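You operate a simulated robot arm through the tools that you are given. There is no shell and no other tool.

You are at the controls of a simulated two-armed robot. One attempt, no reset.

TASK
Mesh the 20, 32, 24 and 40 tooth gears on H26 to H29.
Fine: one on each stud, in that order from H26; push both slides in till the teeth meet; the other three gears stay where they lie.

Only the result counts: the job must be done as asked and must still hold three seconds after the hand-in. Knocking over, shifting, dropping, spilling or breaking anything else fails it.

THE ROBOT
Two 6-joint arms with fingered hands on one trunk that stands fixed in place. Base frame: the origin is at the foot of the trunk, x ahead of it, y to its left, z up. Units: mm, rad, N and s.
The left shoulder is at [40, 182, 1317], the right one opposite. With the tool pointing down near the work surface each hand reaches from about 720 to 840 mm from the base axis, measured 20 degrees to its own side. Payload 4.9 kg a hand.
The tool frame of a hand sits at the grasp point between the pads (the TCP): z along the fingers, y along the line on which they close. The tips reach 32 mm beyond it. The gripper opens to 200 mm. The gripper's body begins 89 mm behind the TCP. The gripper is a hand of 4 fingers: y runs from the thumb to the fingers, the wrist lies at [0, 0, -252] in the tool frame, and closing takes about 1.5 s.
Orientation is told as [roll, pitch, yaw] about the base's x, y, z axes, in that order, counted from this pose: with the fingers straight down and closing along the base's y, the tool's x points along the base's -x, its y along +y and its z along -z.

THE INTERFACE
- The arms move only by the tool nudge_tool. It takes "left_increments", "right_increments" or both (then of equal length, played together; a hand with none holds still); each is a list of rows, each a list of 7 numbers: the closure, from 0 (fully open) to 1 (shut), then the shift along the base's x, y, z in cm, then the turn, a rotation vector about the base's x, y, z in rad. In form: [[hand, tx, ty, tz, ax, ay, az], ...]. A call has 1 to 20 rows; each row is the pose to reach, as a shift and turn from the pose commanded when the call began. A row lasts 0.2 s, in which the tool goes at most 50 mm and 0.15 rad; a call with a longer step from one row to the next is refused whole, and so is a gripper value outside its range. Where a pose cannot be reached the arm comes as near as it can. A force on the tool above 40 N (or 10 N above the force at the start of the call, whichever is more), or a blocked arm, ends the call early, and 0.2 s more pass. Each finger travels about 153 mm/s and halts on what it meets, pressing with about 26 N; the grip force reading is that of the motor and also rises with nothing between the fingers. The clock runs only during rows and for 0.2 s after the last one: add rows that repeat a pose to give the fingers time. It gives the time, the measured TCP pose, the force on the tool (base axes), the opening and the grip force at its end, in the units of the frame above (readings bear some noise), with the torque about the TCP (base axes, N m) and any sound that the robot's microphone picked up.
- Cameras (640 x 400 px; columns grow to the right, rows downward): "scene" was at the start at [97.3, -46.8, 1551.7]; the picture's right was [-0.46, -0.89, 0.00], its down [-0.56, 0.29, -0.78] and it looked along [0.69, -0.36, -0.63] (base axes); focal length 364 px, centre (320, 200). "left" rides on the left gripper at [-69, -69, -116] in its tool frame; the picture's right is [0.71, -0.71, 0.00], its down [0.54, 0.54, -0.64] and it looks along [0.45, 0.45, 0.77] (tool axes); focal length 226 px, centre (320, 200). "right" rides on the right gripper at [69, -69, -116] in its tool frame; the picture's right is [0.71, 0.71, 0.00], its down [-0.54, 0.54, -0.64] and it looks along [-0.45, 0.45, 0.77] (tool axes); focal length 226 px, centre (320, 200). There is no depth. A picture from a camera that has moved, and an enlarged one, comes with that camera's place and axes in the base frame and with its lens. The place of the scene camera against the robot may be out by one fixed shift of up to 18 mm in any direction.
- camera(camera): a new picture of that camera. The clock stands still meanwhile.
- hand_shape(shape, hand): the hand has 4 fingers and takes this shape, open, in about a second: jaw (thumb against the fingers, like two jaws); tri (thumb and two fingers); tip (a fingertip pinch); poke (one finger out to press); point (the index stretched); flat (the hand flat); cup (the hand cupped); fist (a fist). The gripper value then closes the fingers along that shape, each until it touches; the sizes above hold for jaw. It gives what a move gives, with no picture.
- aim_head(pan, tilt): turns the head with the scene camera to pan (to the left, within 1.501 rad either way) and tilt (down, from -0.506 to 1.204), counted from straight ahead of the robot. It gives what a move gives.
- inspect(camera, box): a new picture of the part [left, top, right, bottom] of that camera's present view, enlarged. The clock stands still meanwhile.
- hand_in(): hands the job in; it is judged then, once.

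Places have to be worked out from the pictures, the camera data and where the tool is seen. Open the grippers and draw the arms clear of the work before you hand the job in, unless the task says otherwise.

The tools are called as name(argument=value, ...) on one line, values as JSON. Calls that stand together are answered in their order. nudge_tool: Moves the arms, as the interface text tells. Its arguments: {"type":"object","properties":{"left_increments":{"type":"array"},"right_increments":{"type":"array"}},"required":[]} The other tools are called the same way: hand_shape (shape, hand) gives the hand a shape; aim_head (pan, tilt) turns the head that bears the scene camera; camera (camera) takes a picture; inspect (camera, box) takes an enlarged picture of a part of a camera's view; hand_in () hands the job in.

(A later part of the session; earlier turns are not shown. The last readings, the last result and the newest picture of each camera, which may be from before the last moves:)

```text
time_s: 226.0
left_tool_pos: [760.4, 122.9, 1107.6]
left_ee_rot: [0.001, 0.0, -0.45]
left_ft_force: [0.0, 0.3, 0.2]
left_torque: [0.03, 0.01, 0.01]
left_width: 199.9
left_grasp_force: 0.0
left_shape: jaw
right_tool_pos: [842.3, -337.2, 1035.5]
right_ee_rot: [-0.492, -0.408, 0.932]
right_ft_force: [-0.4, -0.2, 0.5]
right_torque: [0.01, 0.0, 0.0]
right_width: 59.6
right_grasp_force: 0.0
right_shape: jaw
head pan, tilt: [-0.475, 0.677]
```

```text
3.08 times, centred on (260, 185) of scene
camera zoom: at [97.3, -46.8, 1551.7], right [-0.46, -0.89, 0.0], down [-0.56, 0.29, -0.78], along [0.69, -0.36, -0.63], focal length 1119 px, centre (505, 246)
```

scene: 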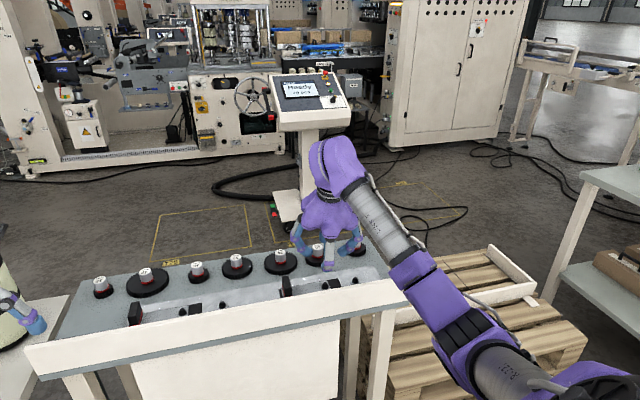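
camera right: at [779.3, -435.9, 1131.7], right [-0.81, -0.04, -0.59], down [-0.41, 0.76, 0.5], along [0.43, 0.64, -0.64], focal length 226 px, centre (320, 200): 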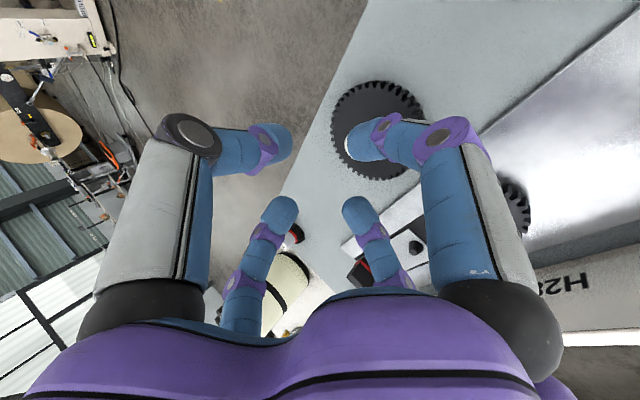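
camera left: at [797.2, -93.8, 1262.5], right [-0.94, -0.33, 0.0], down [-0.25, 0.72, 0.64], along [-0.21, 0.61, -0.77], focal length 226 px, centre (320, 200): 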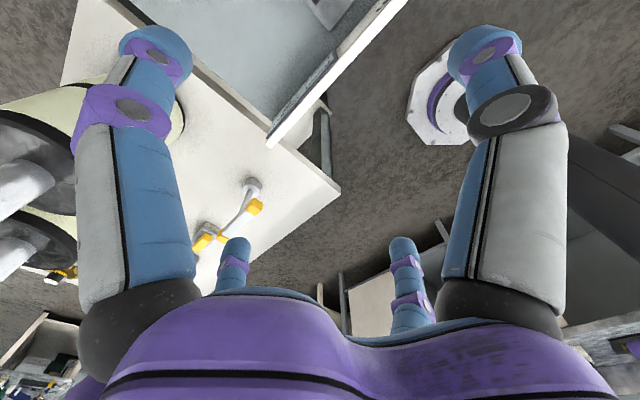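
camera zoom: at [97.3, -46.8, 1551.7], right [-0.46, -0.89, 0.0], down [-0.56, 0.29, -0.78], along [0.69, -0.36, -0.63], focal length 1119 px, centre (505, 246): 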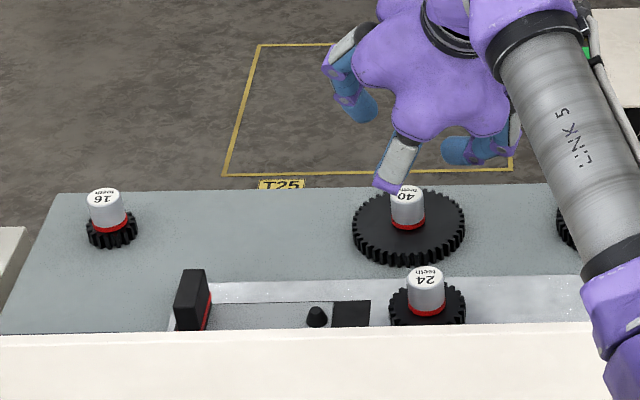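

Gear 40 lies flat at about (920, 70). I reduce the tilt to 0.30 over it and look.

nudge_tool(right_increments=[[0.7, 0.3, 0, 0, 0, 0.11, 0], [0.7, 0.6, 0, 0, 0, 0.22, 0], [0.7, 0.97, 0, -1.5, 0, 0.33, 0], [0.7, 0.97, 0, -3, 0, 0.33, 0], [0.7, 0.97, 0, -3, 0, 0.33, 0]])

camera(camera="right")

inspect(camera="right", box=[270, 90, 400, 220])

```text
time_s: 227.2
left_tool_pos: [761.9, 122.5, 1108.2]
left_ee_rot: [0.004, -0.001, -0.449]
left_ft_force: [0.4, -0.6, -0.3]
left_torque: [0.01, 0.0, -0.01]
left_width: 199.7
left_grasp_force: 0.0
left_shape: jaw
right_tool_pos: [854.1, -336.8, 1005.2]
right_ee_rot: [-0.22, -0.201, 0.854]
right_ft_force: [0.4, -0.4, 0.2]
right_torque: [0.01, -0.01, 0.0]
right_width: 59.9
right_grasp_force: 0.1
right_shape: jaw
head pan, tilt: [-0.475, 0.677]
```

```text
taken
camera right: at [824.8, -435.3, 1117.3], right [-0.96, -0.04, -0.29], down [-0.22, 0.76, 0.61], along [0.2, 0.64, -0.74], focal length 226 px, centre (320, 200)
```

right: 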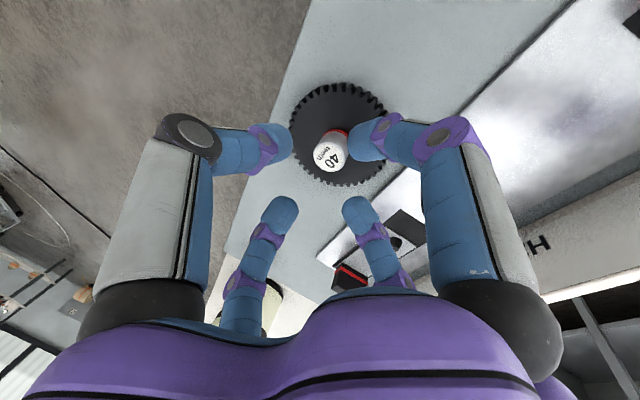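

```text
3.08 times, centred on (335, 155) of right
camera zoom: at [824.8, -435.3, 1117.3], right [-0.96, -0.04, -0.29], down [-0.22, 0.76, 0.61], along [0.2, 0.64, -0.74], focal length 696 px, centre (274, 338)
```

zoom: 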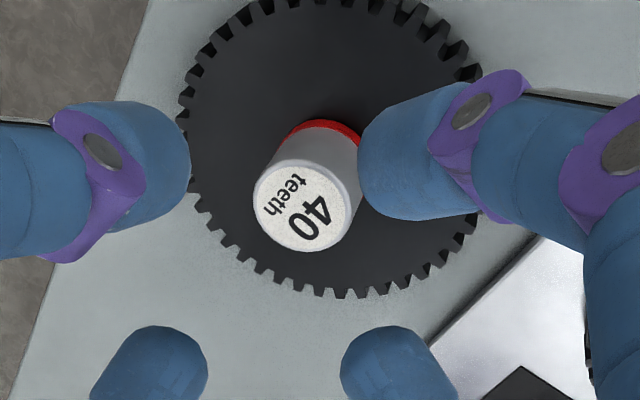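

Gear 40's knob is at base (864.5, -337.7). I shift 4 mm forward, descend to z ≈ 958 and grip it.

nudge_tool(right_increments=[[0.7, 0.38, -0.09, -1, 0, 0, 0], [0.7, 0.38, -0.09, -2.4, 0, 0, 0], [0.7, 0.38, -0.09, -3.8, 0, 0, 0], [0.7, 0.38, -0.09, -4.7, 0, 0, 0], [0.7, 0.38, -0.09, -4.7, 0, 0, 0]])

camera(camera="right")

```text
time_s: 228.4
left_tool_pos: [761.9, 124.6, 1107.3]
left_ee_rot: [0.001, 0.0, -0.448]
left_ft_force: [0.5, -0.4, 1.3]
left_torque: [-0.01, -0.02, 0.02]
left_width: 200.1
left_grasp_force: 0.1
left_shape: jaw
right_tool_pos: [855.9, -337.9, 958.8]
right_ee_rot: [-0.222, -0.201, 0.853]
right_ft_force: [-0.8, -0.2, -0.4]
right_torque: [-0.03, 0.0, -0.01]
right_width: 59.6
right_grasp_force: 0.0
right_shape: jaw
head pan, tilt: [-0.475, 0.677]
```

```text
taken
camera right: at [828.1, -436.1, 1070.7], right [-0.95, -0.04, -0.29], down [-0.22, 0.76, 0.61], along [0.2, 0.64, -0.74], focal length 226 px, centre (320, 200)
```

right: 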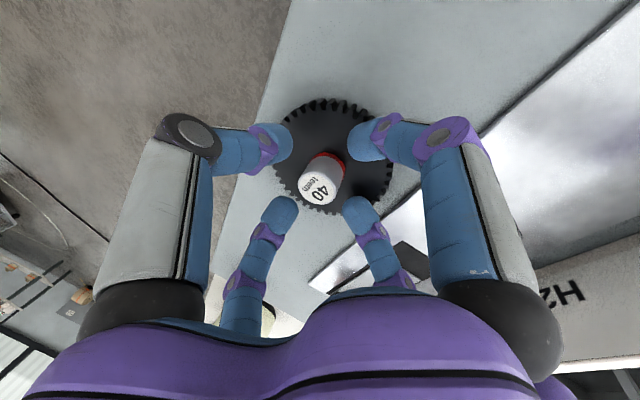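

Centred. I close on gear 40, lift it 90 mm and check the label.

nudge_tool(right_increments=[[0.85, 0, 0, 0, 0, 0, 0], [1, 0, 0, 0, 0, 0, 0], [1, 0, 0, 0, 0, 0, 0], [1, 0, 0, 0, 0, 0, 0], [1, 0, 0, 0, 0, 0, 0], [1, 0, 0, 1, 0, 0, 0], [1, 0, 0, 3, 0, 0, 0], [1, 0, 0, 6, 0, 0, 0], [1, 0, 0, 8, 0, 0, 0], [1, 0, 0, 8, 0, 0, 0]])

camera(camera="right")

inspect(camera="right", box=[260, 110, 380, 230])

```text
time_s: 230.6
left_tool_pos: [759.8, 124.3, 1108.2]
left_ee_rot: [0.001, 0.001, -0.449]
left_ft_force: [-0.2, 0.2, -0.2]
left_torque: [0.03, -0.02, 0.01]
left_width: 200.0
left_grasp_force: 0.0
left_shape: jaw
right_tool_pos: [856.8, -337.7, 1039.5]
right_ee_rot: [-0.222, -0.2, 0.852]
right_ft_force: [0.0, -0.3, -1.9]
right_torque: [0.0, -0.01, 0.02]
right_width: 22.9
right_grasp_force: 26.0
right_shape: jaw
head pan, tilt: [-0.475, 0.677]
```

```text
taken
camera right: at [827.5, -436.2, 1151.1], right [-0.96, -0.04, -0.29], down [-0.22, 0.76, 0.61], along [0.2, 0.64, -0.74], focal length 226 px, centre (320, 200)
```

right: 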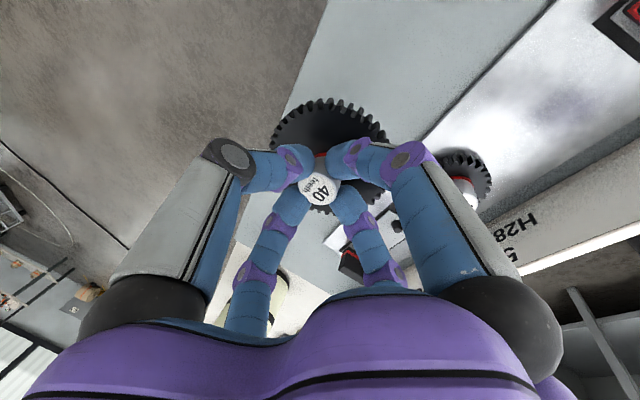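

```text
3.33 times, centred on (320, 170) of right
camera zoom: at [827.5, -436.2, 1151.1], right [-0.96, -0.04, -0.29], down [-0.22, 0.76, 0.61], along [0.2, 0.64, -0.74], focal length 754 px, centre (320, 300)
```

zoom: 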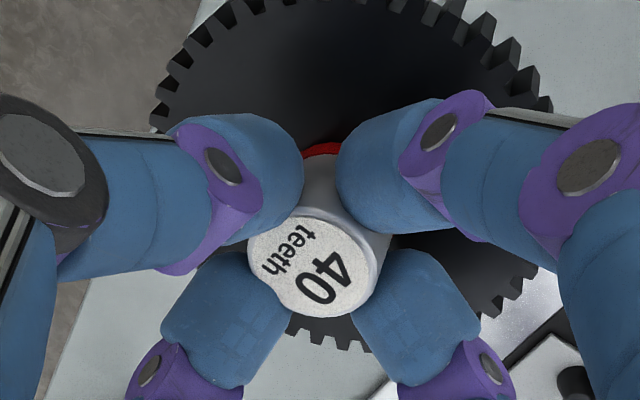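

Gear 40 is held with its axis about 7 mm ahead of the TCP. H29 should be at about (793.3, 144), so I carry the gear over it.

nudge_tool(right_increments=[[1, -2.2, 3.1, 1, 0, 0, 0], [1, -4.3, 6.1, 1, 0, 0, 0], [1, -6.5, 9.2, 1, 0, 0, 0], [1, -8.68, 12.25, 0.5, 0, 0, 0], [1, -8.68, 12.25, -1.5, 0, 0, 0], [1, -8.68, 12.25, -3.5, 0, 0, 0], [1, -8.68, 12.25, -3.5, 0, 0, 0]])

camera(camera="right")

inspect(camera="scene", box=[190, 150, 330, 250])

```text
time_s: 232.2
left_tool_pos: [761.7, 123.3, 1107.1]
left_ee_rot: [0.003, 0.001, -0.446]
left_ft_force: [0.9, 0.3, -0.7]
left_torque: [0.01, 0.0, 0.01]
left_width: 200.1
left_grasp_force: 0.0
left_shape: jaw
right_tool_pos: [770.3, -215.2, 1003.8]
right_ee_rot: [-0.223, -0.202, 0.852]
right_ft_force: [0.3, 0.9, -1.3]
right_torque: [-0.02, 0.04, -0.01]
right_width: 22.7
right_grasp_force: 26.4
right_shape: jaw
head pan, tilt: [-0.475, 0.677]
```

```text
taken
camera right: at [740.9, -313.5, 1115.7], right [-0.96, -0.04, -0.29], down [-0.22, 0.76, 0.61], along [0.2, 0.64, -0.74], focal length 226 px, centre (320, 200)
```

right: 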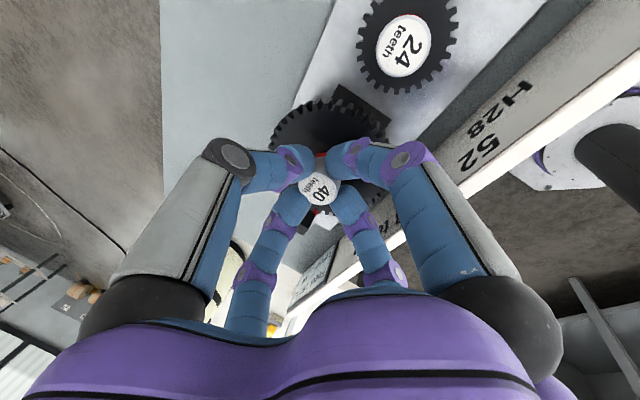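

```text
4.00 times, centred on (260, 200) of scene
camera zoom: at [97.4, -46.8, 1551.7], right [-0.46, -0.89, 0.0], down [-0.56, 0.29, -0.78], along [0.69, -0.36, -0.63], focal length 1454 px, centre (560, 200)
```

zoom: 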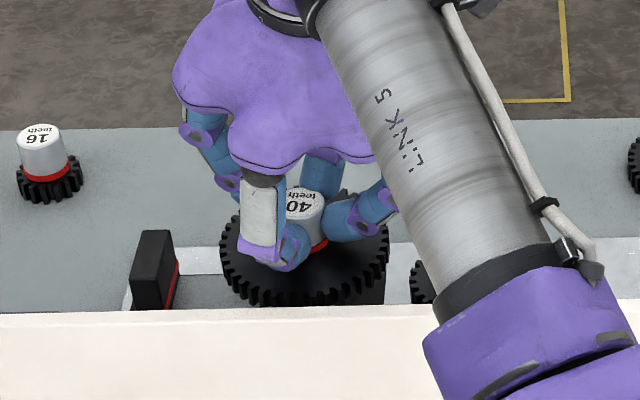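

Scene and wrist views agree to within a few millimetres. I shift 3 mm forward and 1.5 mm right and descend with force watch.

nudge_tool(right_increments=[[1, 0.2, -0.27, -0.6, 0, 0, 0], [1, 0.2, -0.27, -1.3, 0, 0, 0], [1, 0.2, -0.27, -1.8, 0, 0, 0], [1, 0.2, -0.27, -2.2, 0, 0, 0], [1, 0.2, -0.27, -2.5, 0, 0, 0], [1, 0.2, -0.27, -2.8, 0, 0, 0], [1, 0.2, -0.27, -2.8, 0, 0, 0]])

```text
time_s: 233.8
left_tool_pos: [761.5, 123.9, 1107.9]
left_ee_rot: [0.002, 0.0, -0.449]
left_ft_force: [-0.2, -0.1, -0.2]
left_torque: [-0.01, -0.01, 0.0]
left_width: 200.1
left_grasp_force: 0.1
left_shape: jaw
right_tool_pos: [772.1, -218.4, 975.0]
right_ee_rot: [-0.222, -0.201, 0.854]
right_ft_force: [-0.9, -0.3, -1.6]
right_torque: [-0.05, 0.01, 0.01]
right_width: 22.9
right_grasp_force: 26.2
right_shape: jaw
head pan, tilt: [-0.475, 0.677]
```

No contact yet at 975, so the tip is inside the bore. I continue to the seat.

nudge_tool(right_increments=[[1, 0, 0, -0.3, 0, 0, 0], [1, 0, 0, -0.6, 0, 0, 0], [1, 0, 0, -0.9, 0, 0, 0], [1, 0, 0, -1.1, 0, 0, 0], [1, 0, 0, -1.3, 0, 0, 0], [1, 0, 0, -1.3, 0, 0, 0]])

camera(camera="right")

inspect(camera="scene", box=[190, 150, 330, 250])

```text
time_s: 235.2
left_tool_pos: [760.0, 124.9, 1109.0]
left_ee_rot: [0.001, -0.001, -0.448]
left_ft_force: [-0.3, 0.7, -0.3]
left_torque: [0.02, 0.0, -0.03]
left_width: 200.3
left_grasp_force: 0.2
left_shape: jaw
right_tool_pos: [771.9, -216.5, 965.6]
right_ee_rot: [-0.228, -0.207, 0.855]
right_ft_force: [-7.3, 1.4, 31.7]
right_torque: [0.32, 0.74, 0.05]
right_width: 23.4
right_grasp_force: 26.5
right_shape: jaw
head pan, tilt: [-0.475, 0.677]
```

```text
taken
camera right: at [742.4, -315.8, 1078.6], right [-0.95, -0.04, -0.3], down [-0.23, 0.76, 0.6], along [0.2, 0.64, -0.74], focal length 226 px, centre (320, 200)
```

right: 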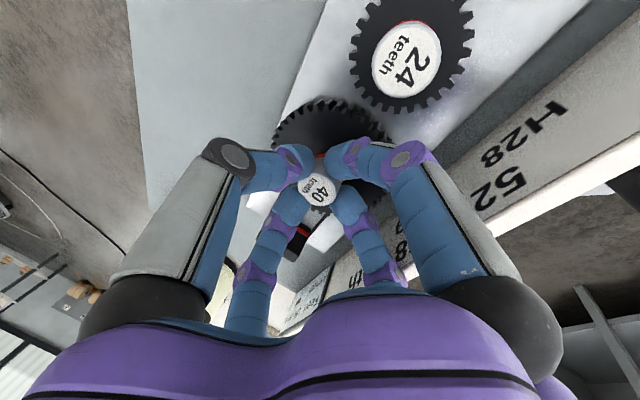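

```text
4.00 times, centred on (260, 200) of scene
camera zoom: at [95.3, -46.3, 1551.9], right [-0.46, -0.89, 0.0], down [-0.56, 0.29, -0.78], along [0.69, -0.36, -0.63], focal length 1454 px, centre (560, 200)
```

zoom: 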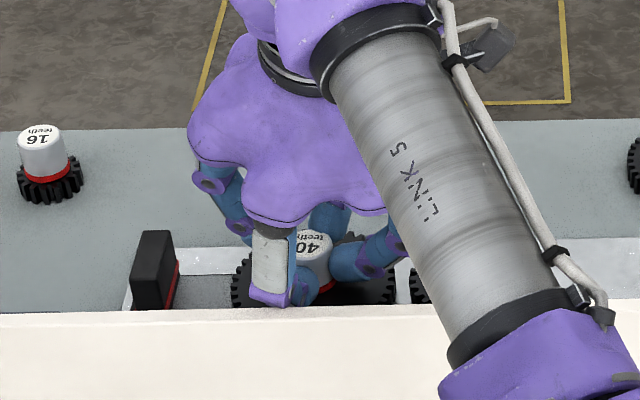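

It seated at z ≈ 966, exactly as expected, and the label sits where a seated gear should show. I release and rise.

nudge_tool(right_increments=[[1, 0, 0, 0.3, 0, 0, 0], [0.85, 0, 0, 0.3, 0, 0, 0], [0.7, 0, 0, 0.3, 0, 0, 0], [0.7, 0, 0, 0.3, 0, 0, 0], [0.7, 0, 0, 2.5, 0, 0, 0], [0.7, 0, 0, 5.5, 0, 0, 0], [0.7, 0, 0, 8, 0, 0, 0], [0.7, 0, 0, 8, 0, 0, 0]])

camera(camera="right")

inspect(camera="scene", box=[190, 150, 330, 250])

```text
time_s: 237.0
left_tool_pos: [760.3, 124.4, 1107.1]
left_ee_rot: [0.002, 0.001, -0.449]
left_ft_force: [1.0, 0.6, -0.4]
left_torque: [-0.02, 0.0, -0.01]
left_width: 199.8
left_grasp_force: 0.0
left_shape: jaw
right_tool_pos: [771.4, -218.6, 1041.7]
right_ee_rot: [-0.22, -0.199, 0.852]
right_ft_force: [-0.6, -0.5, 0.3]
right_torque: [0.02, -0.01, -0.03]
right_width: 59.9
right_grasp_force: 0.1
right_shape: jaw
head pan, tilt: [-0.475, 0.677]
```

```text
taken
camera right: at [743.7, -316.6, 1154.3], right [-0.96, -0.04, -0.29], down [-0.22, 0.76, 0.61], along [0.2, 0.64, -0.74], focal length 226 px, centre (320, 200)
```

right: 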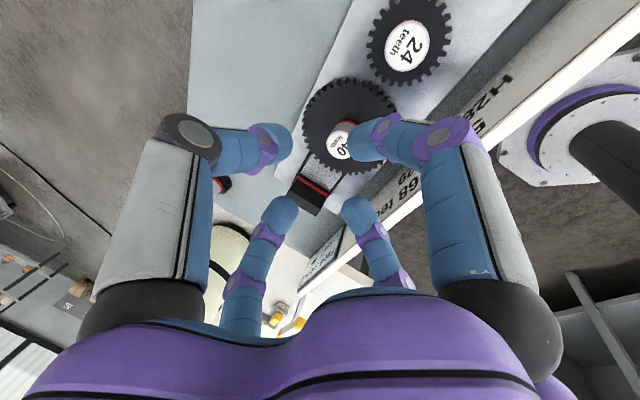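

```text
4.00 times, centred on (260, 200) of scene
camera zoom: at [97.2, -46.8, 1551.7], right [-0.46, -0.89, 0.0], down [-0.56, 0.29, -0.78], along [0.69, -0.36, -0.63], focal length 1454 px, centre (560, 200)
```

zoom: 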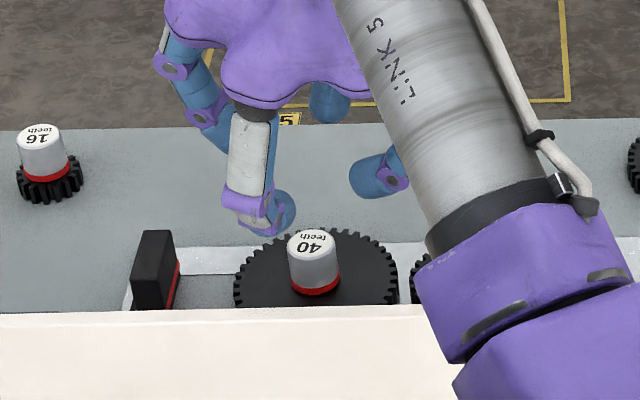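

All four gears are on their studs in the right order. Next come the slides. The left hand is a bit close to where the right must push, so I move it outward along its reach shell with its fingers drawn in. Meanwhile the right hand spins back and closes.

nudge_tool(left_increments=[[0.3, 0.1, 3.5, 0, 0, 0, 0], [0.6, 0.2, 7, 0, 0, 0, 0], [0.7, 0.4, 10.5, 0, 0, 0, 0], [0.7, 0.6, 14, 0, 0, 0, 0], [0.7, 0.8, 16.5, 0, 0, 0, 0], [0.7, 0.8, 16.5, 0, 0, 0, 0]], right_increments=[[0.8, 0, 0, 0, 0.038, 0, -0.124], [0.9, 0, 0, 0, 0.076, 0, -0.247], [1, 0, 0, 0, 0.113, 0, -0.371], [1, 0, 0, 0, 0.151, 0, -0.494], [1, 0, 0, 0, 0.151, 0, -0.494], [1, 0, 0, 0, 0.151, 0, -0.494]])

aim_head(pan=-0.2, tilt=0.65)

camera(camera="scene")

camera(camera="right")

```text
time_s: 238.4
left_tool_pos: [768.5, 289.3, 1109.4]
left_ee_rot: [0.002, -0.001, -0.449]
left_ft_force: [0.5, 0.0, 0.3]
left_torque: [-0.03, 0.0, 0.02]
left_width: 60.3
left_grasp_force: 0.1
left_shape: jaw
right_tool_pos: [772.0, -217.0, 1043.5]
right_ee_rot: [-0.091, -0.286, 0.326]
right_ft_force: [0.1, -0.6, -0.1]
right_torque: [0.0, 0.03, 0.03]
right_width: 0.0
right_grasp_force: 26.5
right_shape: jaw
head pan, tilt: [-0.475, 0.677]
```

```text
time_s: 239.2
left_tool_pos: [767.7, 290.0, 1108.3]
left_ee_rot: [0.003, -0.001, -0.449]
left_ft_force: [-0.3, 0.3, 0.4]
left_torque: [0.03, -0.02, 0.02]
left_width: 60.3
left_grasp_force: 0.0
left_shape: jaw
right_tool_pos: [772.4, -218.5, 1041.6]
right_ee_rot: [-0.094, -0.285, 0.329]
right_ft_force: [0.1, 0.0, -0.3]
right_torque: [-0.02, -0.03, -0.02]
right_width: 0.0
right_grasp_force: 26.0
right_shape: jaw
head pan, tilt: [-0.201, 0.649]
```

```text
taken
```

scene: 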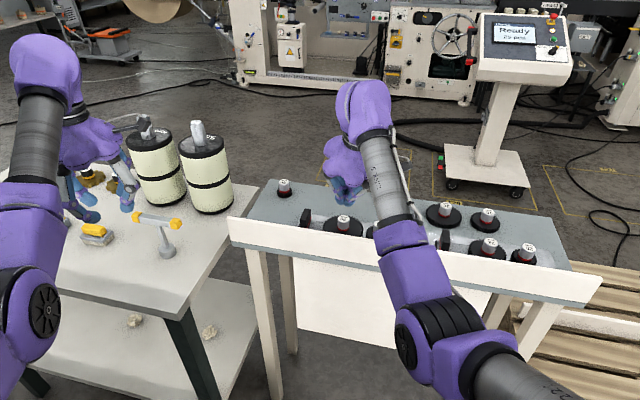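

```text
taken
camera right: at [696.9, -305.9, 1140.4], right [-0.85, 0.45, -0.26], down [0.14, 0.68, 0.72], along [0.5, 0.57, -0.65], focal length 226 px, centre (320, 200)
```

right: 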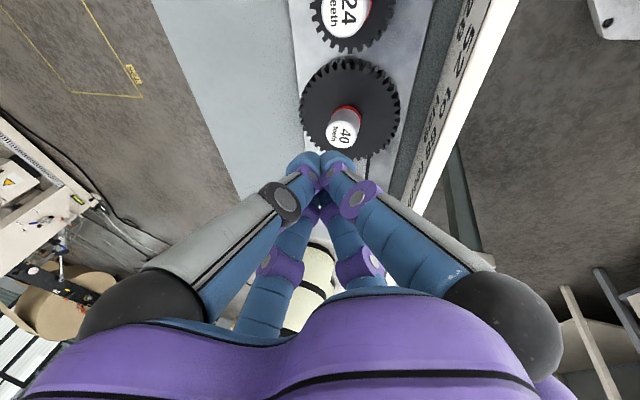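

The left hand is clear. I move the closed right hand over to the left of the H29 slide's handle, still high, and look.

nudge_tool(right_increments=[[1, 1.9, 3.4, 0, 0, 0, 0], [1, 3.7, 6.8, 0, 0, 0, 0], [1, 5.5, 10.3, 0, 0, 0, 0], [1, 7.37, 13.67, 0, 0, 0, 0], [1, 7.37, 13.67, -2, 0, 0, 0], [1, 7.37, 13.67, -2, 0, 0, 0]])

camera(camera="right")

inspect(camera="scene", box=[240, 140, 440, 280])

```text
time_s: 240.6
left_tool_pos: [768.8, 289.4, 1108.0]
left_ee_rot: [0.001, 0.001, -0.448]
left_ft_force: [0.7, -0.4, 0.5]
left_torque: [-0.01, 0.01, 0.0]
left_width: 60.3
left_grasp_force: 0.0
left_shape: jaw
right_tool_pos: [846.6, -80.3, 1022.7]
right_ee_rot: [-0.092, -0.284, 0.328]
right_ft_force: [-0.5, -0.4, 0.1]
right_torque: [0.03, 0.0, -0.01]
right_width: 0.1
right_grasp_force: 25.9
right_shape: jaw
head pan, tilt: [-0.201, 0.649]
```

```text
taken
camera right: at [771.3, -168.4, 1120.5], right [-0.85, 0.45, -0.26], down [0.14, 0.68, 0.72], along [0.5, 0.57, -0.65], focal length 226 px, centre (320, 200)
```

right: 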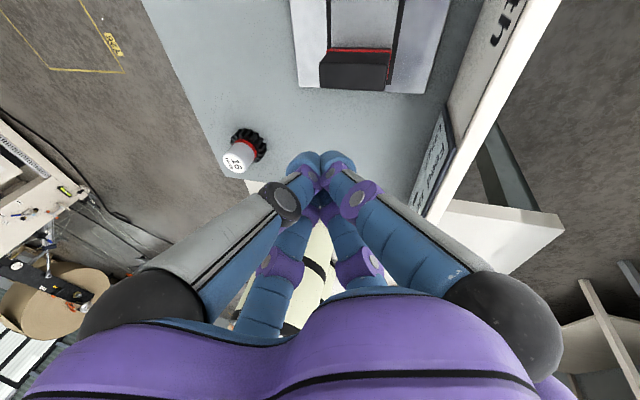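

```text
2.86 times, centred on (340, 210) of scene
camera zoom: at [106.2, -25.1, 1554.1], right [-0.2, -0.98, 0.0], down [-0.59, 0.12, -0.8], along [0.78, -0.16, -0.6], focal length 1039 px, centre (263, 171)
```

zoom: 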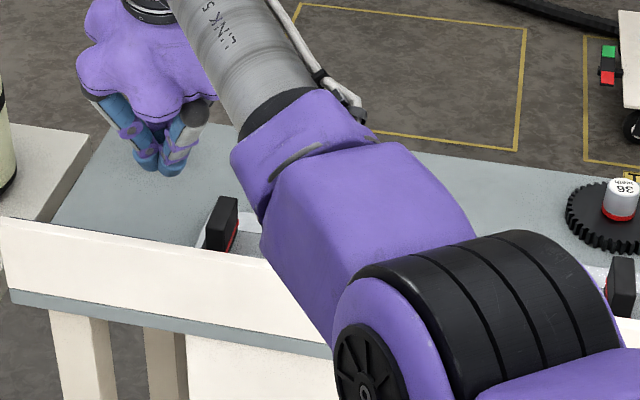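

The handle spans about y' 224 to 247. I lower the closed fingers beside its left face to z ≈ 968.

nudge_tool(right_increments=[[1, 0, 0, -1.5, 0, 0, 0], [1, 0, 0, -3.5, 0, 0, 0], [1, 0, 0, -5.4, 0, 0, 0], [1, 0, 0, -5.4, 0, 0, 0]])

camera(camera="right")

inspect(camera="scene", box=[240, 140, 400, 260])

```text
time_s: 241.6
left_tool_pos: [769.1, 289.3, 1108.7]
left_ee_rot: [0.001, -0.001, -0.449]
left_ft_force: [-0.2, -0.4, 0.7]
left_torque: [0.01, 0.0, -0.03]
left_width: 60.4
left_grasp_force: 0.0
left_shape: jaw
right_tool_pos: [846.8, -81.4, 968.5]
right_ee_rot: [-0.092, -0.286, 0.328]
right_ft_force: [0.4, 0.4, 0.2]
right_torque: [-0.02, -0.01, 0.0]
right_width: 0.0
right_grasp_force: 25.8
right_shape: jaw
head pan, tilt: [-0.201, 0.649]
```

```text
taken
camera right: at [770.8, -168.6, 1066.5], right [-0.85, 0.45, -0.26], down [0.14, 0.68, 0.72], along [0.5, 0.57, -0.65], focal length 226 px, centre (320, 200)
```

right: 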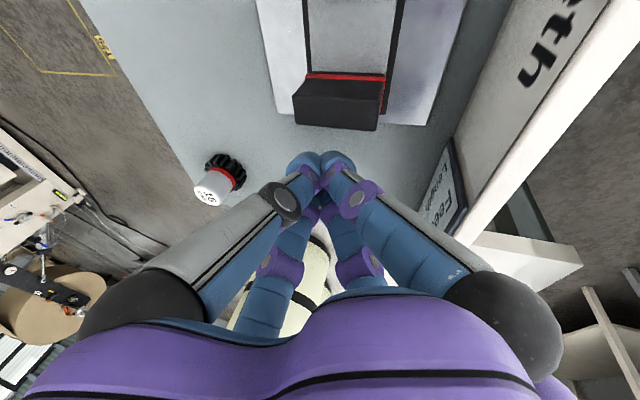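

```text
3.33 times, centred on (320, 200) of scene
camera zoom: at [106.1, -24.9, 1554.1], right [-0.2, -0.98, 0.0], down [-0.59, 0.12, -0.8], along [0.78, -0.16, -0.6], focal length 1212 px, centre (320, 200)
```

zoom: 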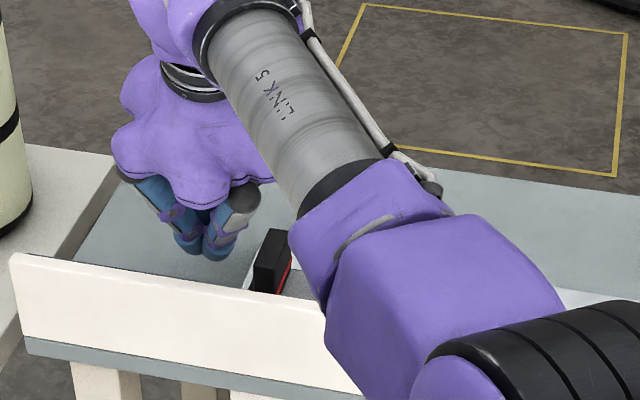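

The fingertips are beside the handle. I align them with its middle and push toward -y' in small steps, watching the force.

nudge_tool(right_increments=[[1, -1.08, 0.52, 0, 0, 0, 0], [1, -1.3, 0.07, 0, 0, 0, 0], [1, -1.52, -0.38, 0, 0, 0, 0], [1, -1.73, -0.83, 0, 0, 0, 0], [1, -1.95, -1.28, 0, 0, 0, 0], [1, -2.04, -1.46, 0, 0, 0, 0], [1, -2.12, -1.64, 0, 0, 0, 0], [1, -2.21, -1.82, 0, 0, 0, 0], [1, -2.3, -2.0, 0, 0, 0, 0]])

camera(camera="right")

```text
time_s: 243.6
left_tool_pos: [769.4, 288.6, 1108.1]
left_ee_rot: [0.0, 0.0, -0.449]
left_ft_force: [0.8, -0.2, 0.2]
left_torque: [-0.02, -0.01, -0.02]
left_width: 60.1
left_grasp_force: 0.2
left_shape: jaw
right_tool_pos: [822.3, -101.5, 968.7]
right_ee_rot: [-0.092, -0.285, 0.328]
right_ft_force: [0.0, 2.1, 1.1]
right_torque: [0.03, 0.01, -0.03]
right_width: 0.0
right_grasp_force: 26.2
right_shape: jaw
head pan, tilt: [-0.201, 0.649]
```

```text
taken
camera right: at [747.4, -188.7, 1066.6], right [-0.85, 0.45, -0.26], down [0.14, 0.68, 0.72], along [0.5, 0.57, -0.65], focal length 226 px, centre (320, 200)
```

right: 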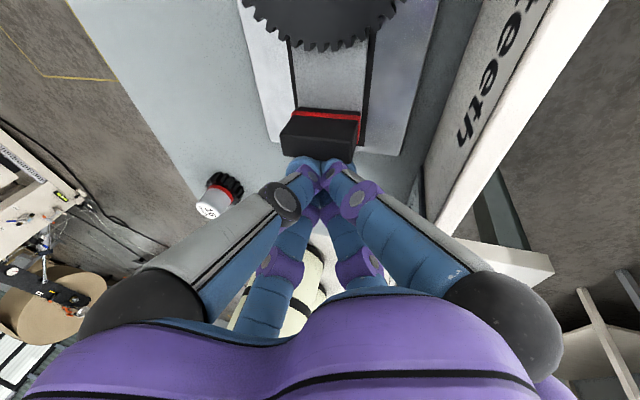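

The fingertips have reached the handle. I continue pushing in 2.5 mm steps.

nudge_tool(right_increments=[[1, -0.11, -0.225, 0, 0, 0, 0], [1, -0.22, -0.45, 0, 0, 0, 0], [1, -0.33, -0.675, 0, 0, 0, 0], [1, -0.44, -0.9, 0, 0, 0, 0], [1, -0.54, -1.125, 0, 0, 0, 0], [1, -0.54, -1.125, 0, 0, 0, 0]])

camera(camera="right")

```text
time_s: 245.0
left_tool_pos: [768.9, 289.6, 1107.8]
left_ee_rot: [0.0, 0.002, -0.449]
left_ft_force: [0.6, -0.6, -0.3]
left_torque: [0.01, -0.01, -0.01]
left_width: 60.2
left_grasp_force: 0.1
left_shape: jaw
right_tool_pos: [817.5, -111.4, 969.8]
right_ee_rot: [-0.095, -0.286, 0.328]
right_ft_force: [3.1, 3.9, 3.1]
right_torque: [0.06, -0.07, -0.02]
right_width: 0.0
right_grasp_force: 26.2
right_shape: jaw
head pan, tilt: [-0.201, 0.649]
```

```text
taken
camera right: at [742.1, -200.0, 1066.5], right [-0.85, 0.45, -0.26], down [0.14, 0.68, 0.72], along [0.5, 0.57, -0.65], focal length 226 px, centre (320, 200)
```

right: 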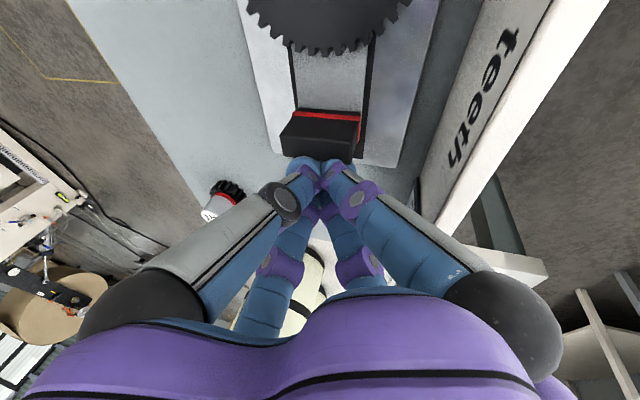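

The slide moves along with only about 5 N. I keep pushing until resistance rises.

nudge_tool(right_increments=[[1, -0.09, -0.18, 0, 0, 0, 0], [1, -0.17, -0.36, 0, 0, 0, 0], [1, -0.26, -0.54, 0, 0, 0, 0], [1, -0.35, -0.72, 0, 0, 0, 0], [1, -0.43, -0.9, 0, 0, 0, 0], [1, -0.43, -0.9, 0, 0, 0, 0]])

camera(camera="right")

inspect(camera="scene", box=[260, 160, 460, 260])

```text
time_s: 246.4
left_tool_pos: [769.8, 288.2, 1108.0]
left_ee_rot: [0.001, -0.001, -0.45]
left_ft_force: [-0.5, 0.8, 0.2]
left_torque: [-0.04, -0.02, 0.0]
left_width: 60.3
left_grasp_force: 0.0
left_shape: jaw
right_tool_pos: [813.0, -125.2, 966.1]
right_ee_rot: [-0.099, -0.279, 0.324]
right_ft_force: [2.8, 3.5, 0.1]
right_torque: [-0.02, -0.02, -0.04]
right_width: 0.0
right_grasp_force: 25.6
right_shape: jaw
head pan, tilt: [-0.201, 0.649]
```

```text
taken
camera right: at [737.1, -212.2, 1064.7], right [-0.85, 0.46, -0.26], down [0.15, 0.68, 0.71], along [0.5, 0.57, -0.65], focal length 226 px, centre (320, 200)
```

right: 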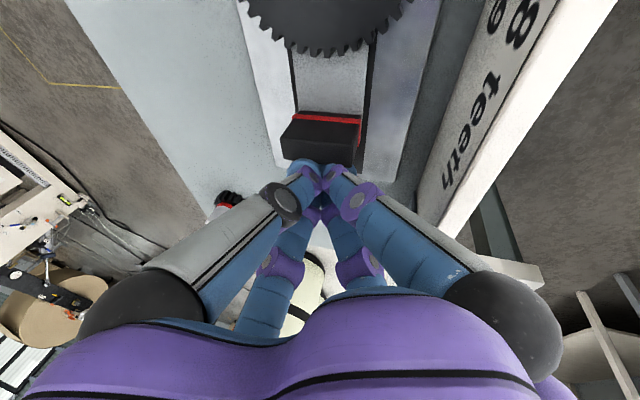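

```text
3.20 times, centred on (360, 210) of scene
camera zoom: at [106.2, -24.3, 1554.1], right [-0.2, -0.98, 0.0], down [-0.59, 0.12, -0.8], along [0.78, -0.16, -0.6], focal length 1163 px, centre (192, 168)
```

zoom: 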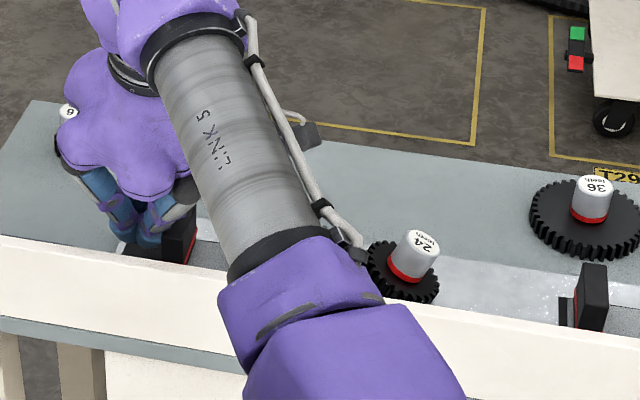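

Gear 24 looks tilted in this view, and the slide has travelled about 25 mm, more than expected. I stop pushing, back off, lift the hand and inspect the pair from above.

nudge_tool(right_increments=[[1, 0.4, 0.9, 0, 0, 0, 0], [1, 0.9, 1.8, 0, 0, 0, 0], [1, 0.9, 1.8, 3, 0, 0, 0], [1, 0.9, 1.8, 7.5, 0, 0, 0], [1, -1, -2, 9, 0, 0, 0], [1, -3, -6.3, 9, 0, 0, 0], [1, -5, -10.6, 9, 0, 0, 0], [1, -7, -14.9, 9, 0, 0, 0], [1, -7, -14.9, 9, 0, 0, 0]])

camera(camera="right")

aim_head(pan=-0.475, tilt=0.677)

inspect(camera="scene", box=[190, 150, 350, 250])

```text
time_s: 248.4
left_tool_pos: [768.4, 289.1, 1108.3]
left_ee_rot: [0.0, -0.001, -0.449]
left_ft_force: [-1.1, -1.1, 0.1]
left_torque: [0.02, -0.07, -0.04]
left_width: 59.9
left_grasp_force: 0.1
left_shape: jaw
right_tool_pos: [743.5, -271.2, 1057.0]
right_ee_rot: [-0.093, -0.285, 0.327]
right_ft_force: [-0.5, -0.7, 0.3]
right_torque: [0.04, 0.01, -0.02]
right_width: 0.0
right_grasp_force: 25.7
right_shape: jaw
head pan, tilt: [-0.201, 0.649]
```

```text
taken
camera right: at [668.0, -359.8, 1155.6], right [-0.85, 0.45, -0.26], down [0.14, 0.68, 0.72], along [0.5, 0.57, -0.65], focal length 226 px, centre (320, 200)
```

right: 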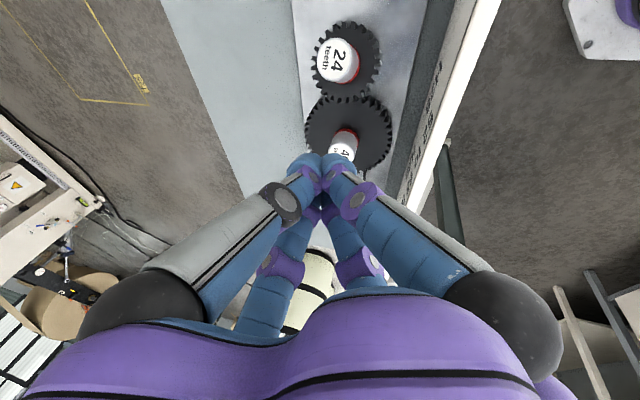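

```text
time_s: 249.2
left_tool_pos: [767.9, 288.5, 1108.6]
left_ee_rot: [0.004, -0.001, -0.447]
left_ft_force: [0.3, -0.1, -0.2]
left_torque: [-0.01, 0.01, -0.03]
left_width: 60.1
left_grasp_force: 0.1
left_shape: jaw
right_tool_pos: [744.6, -271.5, 1057.9]
right_ee_rot: [-0.093, -0.286, 0.328]
right_ft_force: [0.9, -0.3, 0.3]
right_torque: [-0.01, 0.01, 0.01]
right_width: 0.1
right_grasp_force: 26.4
right_shape: jaw
head pan, tilt: [-0.475, 0.677]
```

```text
4.00 times, centred on (270, 200) of scene
camera zoom: at [97.4, -46.8, 1551.7], right [-0.46, -0.89, 0.0], down [-0.56, 0.29, -0.78], along [0.69, -0.36, -0.63], focal length 1454 px, centre (520, 200)
```

zoom: 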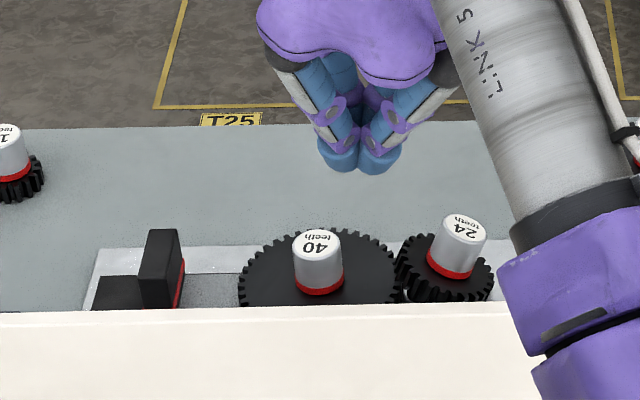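

Gear 24 was not properly seated after all; it is now propped tilted on its stud tip, while gear 40 rode along correctly with its slide. I will lift 24 off, pull the slide back and reseat 24 properly. First I lean the hand to match 24's tilt and hover over it.

nudge_tool(right_increments=[[0.9, -0.7, -1.8, 0, 0.07, 0.03, 0], [0.8, -1.5, -3.6, 0, 0.14, 0.06, 0], [0.7, -2.2, -5.5, -1, 0.21, 0.09, 0], [0.7, -2.95, -7.27, -2.7, 0.21, 0.09, 0], [0.7, -2.95, -7.27, -2.7, 0.21, 0.09, 0]])

camera(camera="right")

inspect(camera="right", box=[260, 80, 420, 240])

inspect(camera="scene", box=[230, 150, 350, 240])

```text
time_s: 250.4
left_tool_pos: [769.6, 290.5, 1109.5]
left_ee_rot: [0.002, 0.0, -0.447]
left_ft_force: [0.4, -0.4, 0.4]
left_torque: [-0.01, 0.01, -0.01]
left_width: 60.6
left_grasp_force: 0.1
left_shape: jaw
right_tool_pos: [714.8, -344.0, 1030.7]
right_ee_rot: [0.144, -0.261, 0.264]
right_ft_force: [-0.4, 0.6, 0.0]
right_torque: [0.01, 0.02, 0.01]
right_width: 59.8
right_grasp_force: 0.1
right_shape: jaw
head pan, tilt: [-0.475, 0.677]
```

```text
taken
camera right: at [646.8, -450.7, 1115.7], right [-0.87, 0.49, -0.08], down [0.21, 0.52, 0.83], along [0.45, 0.7, -0.55], focal length 226 px, centre (320, 200)
```

right: 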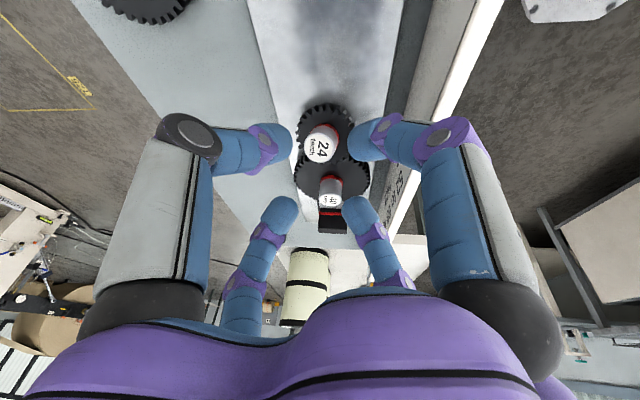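

```text
2.50 times, centred on (340, 160) of right
camera zoom: at [646.8, -450.7, 1115.7], right [-0.87, 0.49, -0.08], down [0.21, 0.52, 0.83], along [0.45, 0.7, -0.55], focal length 565 px, centre (270, 300)
```

zoom: 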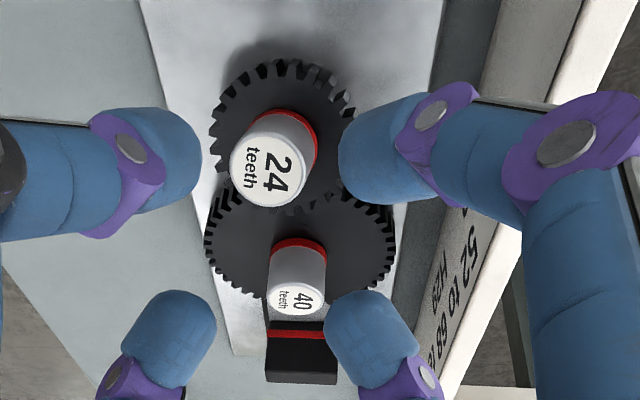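

```text
4.44 times, centred on (290, 195) of scene
camera zoom: at [97.2, -47.0, 1551.7], right [-0.46, -0.89, 0.0], down [-0.56, 0.29, -0.78], along [0.69, -0.36, -0.63], focal length 1616 px, centre (453, 222)
```

zoom: 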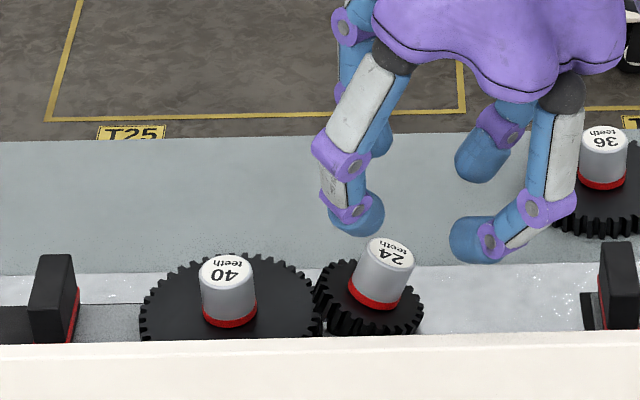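

I see 24 clearly, leaning about 25° to the right with its left side propped up. I approach along the tool axis with a narrower opening and close on the knob.

nudge_tool(right_increments=[[0.73, 0.2, 0.55, -0.6, 0, 0, 0], [0.76, 0.5, 0.8, -2.2, 0, 0, 0], [0.76, 0.8, 1.1, -3.8, 0, 0, 0], [0.76, 1.15, 1.4, -5.2, 0, 0, 0], [0.76, 1.44, 1.71, -6.2, 0, 0, 0], [0.76, 1.44, 1.71, -6.2, 0, 0, 0]])

camera(camera="right")

inspect(camera="scene", box=[230, 150, 350, 240])

```text
time_s: 251.8
left_tool_pos: [768.7, 289.7, 1107.6]
left_ee_rot: [0.001, -0.001, -0.448]
left_ft_force: [0.1, -0.3, -0.1]
left_torque: [0.02, -0.01, -0.05]
left_width: 60.4
left_grasp_force: 0.1
left_shape: jaw
right_tool_pos: [728.8, -326.3, 970.1]
right_ee_rot: [0.144, -0.259, 0.263]
right_ft_force: [-0.6, 0.2, 0.5]
right_torque: [0.02, 0.03, -0.02]
right_width: 48.2
right_grasp_force: 0.0
right_shape: jaw
head pan, tilt: [-0.475, 0.677]
```

```text
taken
camera right: at [661.6, -432.9, 1053.1], right [-0.87, 0.49, -0.08], down [0.21, 0.52, 0.83], along [0.45, 0.7, -0.55], focal length 226 px, centre (320, 200)
```

right: 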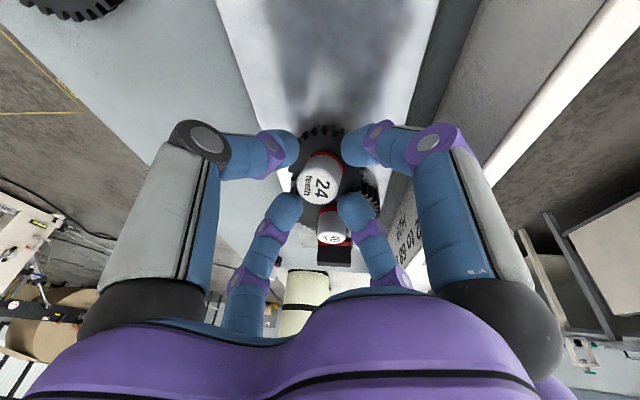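

```text
4.44 times, centred on (290, 195) of scene
camera zoom: at [97.4, -46.8, 1551.7], right [-0.46, -0.89, 0.0], down [-0.56, 0.29, -0.78], along [0.69, -0.36, -0.63], focal length 1616 px, centre (453, 222)
```

zoom: 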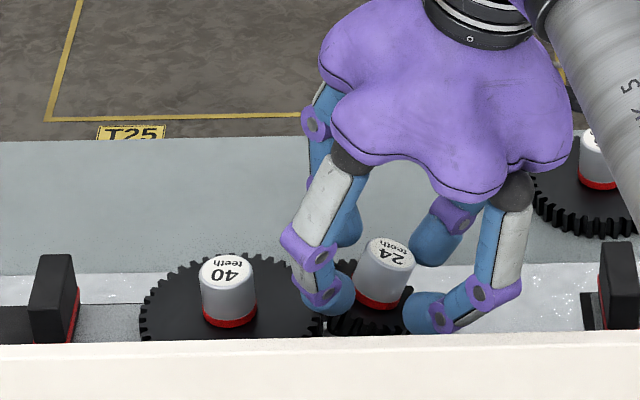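

The cage surrounds gear 24's knob. I close on it and lift it clear.

nudge_tool(right_increments=[[0.85, 0, 0, 0, 0, 0, 0], [1, 0, 0, 0, 0, 0, 0], [1, 0, 0, 0, 0, 0, 0], [1, 0, 0, 0, 0, 0, 0], [1, 0, 0, 0, 0, 0, 0], [1, 0, 0, 1, 0, 0, 0], [1, 0, -0.3, 3, 0, 0, 0], [1, 0, -0.6, 6, 0, 0, 0], [1, 0, -0.6, 8.5, 0, 0, 0], [1, 0, -0.6, 8.5, 0, 0, 0]])

camera(camera="right")

inspect(camera="scene", box=[230, 130, 350, 240])

```text
time_s: 254.0
left_tool_pos: [767.9, 288.7, 1109.0]
left_ee_rot: [0.002, -0.001, -0.45]
left_ft_force: [-0.4, 0.3, 0.3]
left_torque: [0.02, 0.0, 0.04]
left_width: 60.2
left_grasp_force: 0.0
left_shape: jaw
right_tool_pos: [727.8, -332.8, 1054.5]
right_ee_rot: [0.142, -0.258, 0.262]
right_ft_force: [-0.5, 0.0, -0.3]
right_torque: [-0.01, -0.04, 0.01]
right_width: 25.6
right_grasp_force: 26.4
right_shape: jaw
head pan, tilt: [-0.475, 0.677]
```

```text
taken
camera right: at [660.5, -438.8, 1138.2], right [-0.87, 0.49, -0.08], down [0.21, 0.52, 0.83], along [0.45, 0.7, -0.55], focal length 226 px, centre (320, 200)
```

right: 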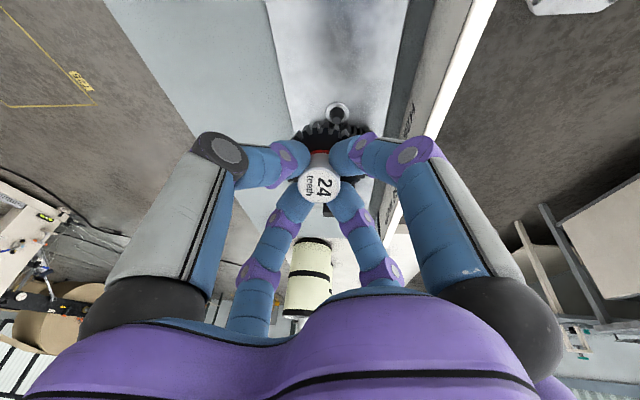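

```text
3.64 times, centred on (290, 185) of scene
camera zoom: at [97.3, -46.8, 1551.7], right [-0.46, -0.89, 0.0], down [-0.56, 0.29, -0.78], along [0.69, -0.36, -0.63], focal length 1322 px, centre (429, 254)
```

zoom: 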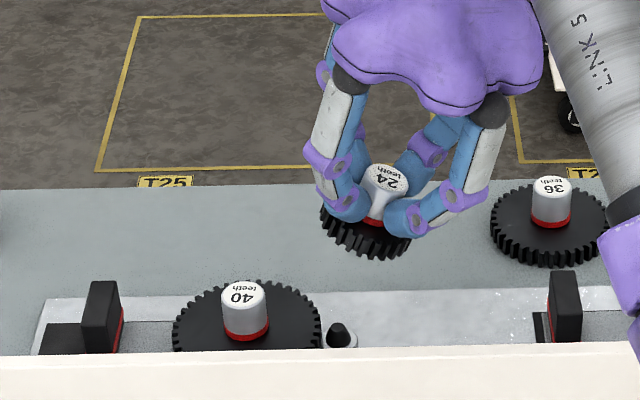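

Gear 24 is off. I roll the hand by -0.41 rad to bring the gear level and carry it to the free plate spot at about (795, -36).

nudge_tool(right_increments=[[1, -0.7, -1, 0, -0.123, 0.059, 0], [1, -1.4, -2.1, 0, -0.246, 0.119, 0], [1, -2.1, -3.1, -0.5, -0.369, 0.178, 0], [1, -2.84, -4.17, -2, -0.369, 0.178, 0], [1, -2.84, -4.17, -5, -0.369, 0.178, 0], [1, -2.84, -4.17, -5, -0.369, 0.178, 0]])

camera(camera="right")

inspect(camera="scene", box=[250, 130, 390, 240])

```text
time_s: 255.4
left_tool_pos: [768.8, 289.1, 1108.1]
left_ee_rot: [0.001, 0.001, -0.449]
left_ft_force: [0.7, 0.3, -0.2]
left_torque: [-0.01, -0.02, -0.03]
left_width: 60.3
left_grasp_force: 0.0
left_shape: jaw
right_tool_pos: [700.0, -374.1, 1003.5]
right_ee_rot: [-0.164, 0.019, 0.302]
right_ft_force: [0.0, 0.3, -1.9]
right_torque: [-0.01, 0.03, 0.01]
right_width: 25.7
right_grasp_force: 25.8
right_shape: jaw
right hand out of reach, approached as far as the arm can: row 2, 3, 4
head pan, tilt: [-0.475, 0.677]
```

```text
taken
camera right: at [651.6, -441.3, 1131.2], right [-0.88, 0.46, -0.1], down [0.34, 0.77, 0.54], along [0.32, 0.44, -0.84], focal length 226 px, centre (320, 200)
```

right: 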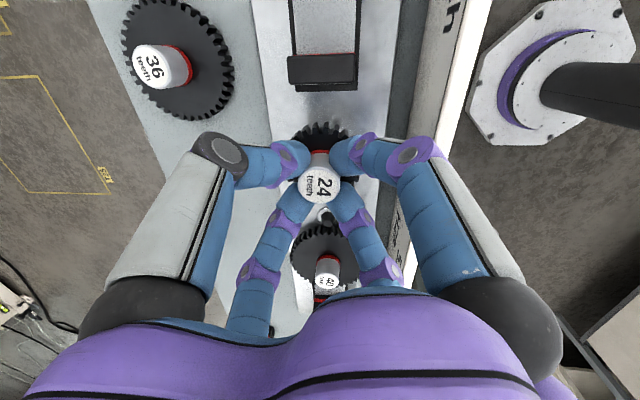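

```text
3.64 times, centred on (320, 185) of scene
camera zoom: at [97.4, -46.8, 1551.7], right [-0.46, -0.89, 0.0], down [-0.56, 0.29, -0.78], along [0.69, -0.36, -0.63], focal length 1322 px, centre (320, 254)
```

zoom: 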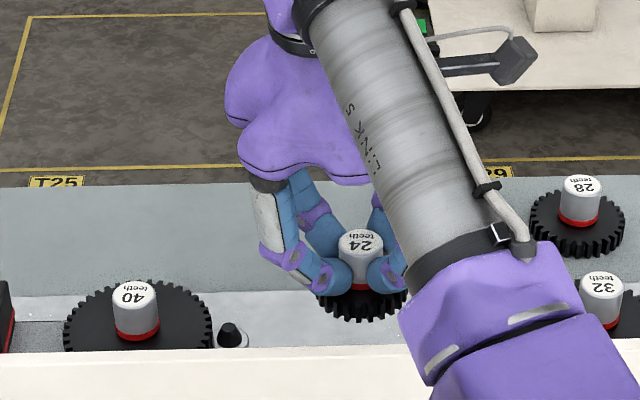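

Gear 24 is level again above the plate. I lower it until it touches, then release.

nudge_tool(right_increments=[[1, 0, 0, -1.2, 0, 0, 0], [1, 0, 0, -2.4, 0, 0, 0], [1, 0, 0, -3.2, 0, 0, 0], [1, 0, 0, -3.6, 0, 0, 0], [1, 0, 0, -4, 0, 0, 0], [1, 0, 0, -4, 0, 0, 0]])

```text
time_s: 256.8
left_tool_pos: [769.4, 288.6, 1108.2]
left_ee_rot: [0.002, 0.0, -0.449]
left_ft_force: [0.7, -1.1, 0.4]
left_torque: [0.0, 0.04, 0.0]
left_width: 60.3
left_grasp_force: 0.1
left_shape: jaw
right_tool_pos: [699.4, -373.0, 964.2]
right_ee_rot: [-0.165, 0.018, 0.301]
right_ft_force: [0.1, -1.0, -0.5]
right_torque: [-0.03, -0.02, 0.02]
right_width: 25.8
right_grasp_force: 26.5
right_shape: jaw
head pan, tilt: [-0.475, 0.677]
```

nudge_tool(right_increments=[[1, 0, 0, -0.2, 0, 0, 0], [1, 0, 0, -0.4, 0, 0, 0], [1, 0, 0, -0.6, 0, 0, 0], [1, 0, 0, -0.8, 0, 0, 0], [1, 0, 0, -0.8, 0, 0, 0]])

```text
time_s: 258.0
left_tool_pos: [767.8, 289.7, 1109.0]
left_ee_rot: [0.001, 0.0, -0.448]
left_ft_force: [-0.4, -0.5, -0.5]
left_torque: [-0.03, 0.0, 0.02]
left_width: 60.5
left_grasp_force: 0.0
left_shape: jaw
right_tool_pos: [700.8, -373.3, 957.8]
right_ee_rot: [-0.165, 0.014, 0.303]
right_ft_force: [0.3, -2.0, 12.9]
right_torque: [0.06, 0.02, -0.01]
right_width: 26.0
right_grasp_force: 25.4
right_shape: jaw
head pan, tilt: [-0.475, 0.677]
```

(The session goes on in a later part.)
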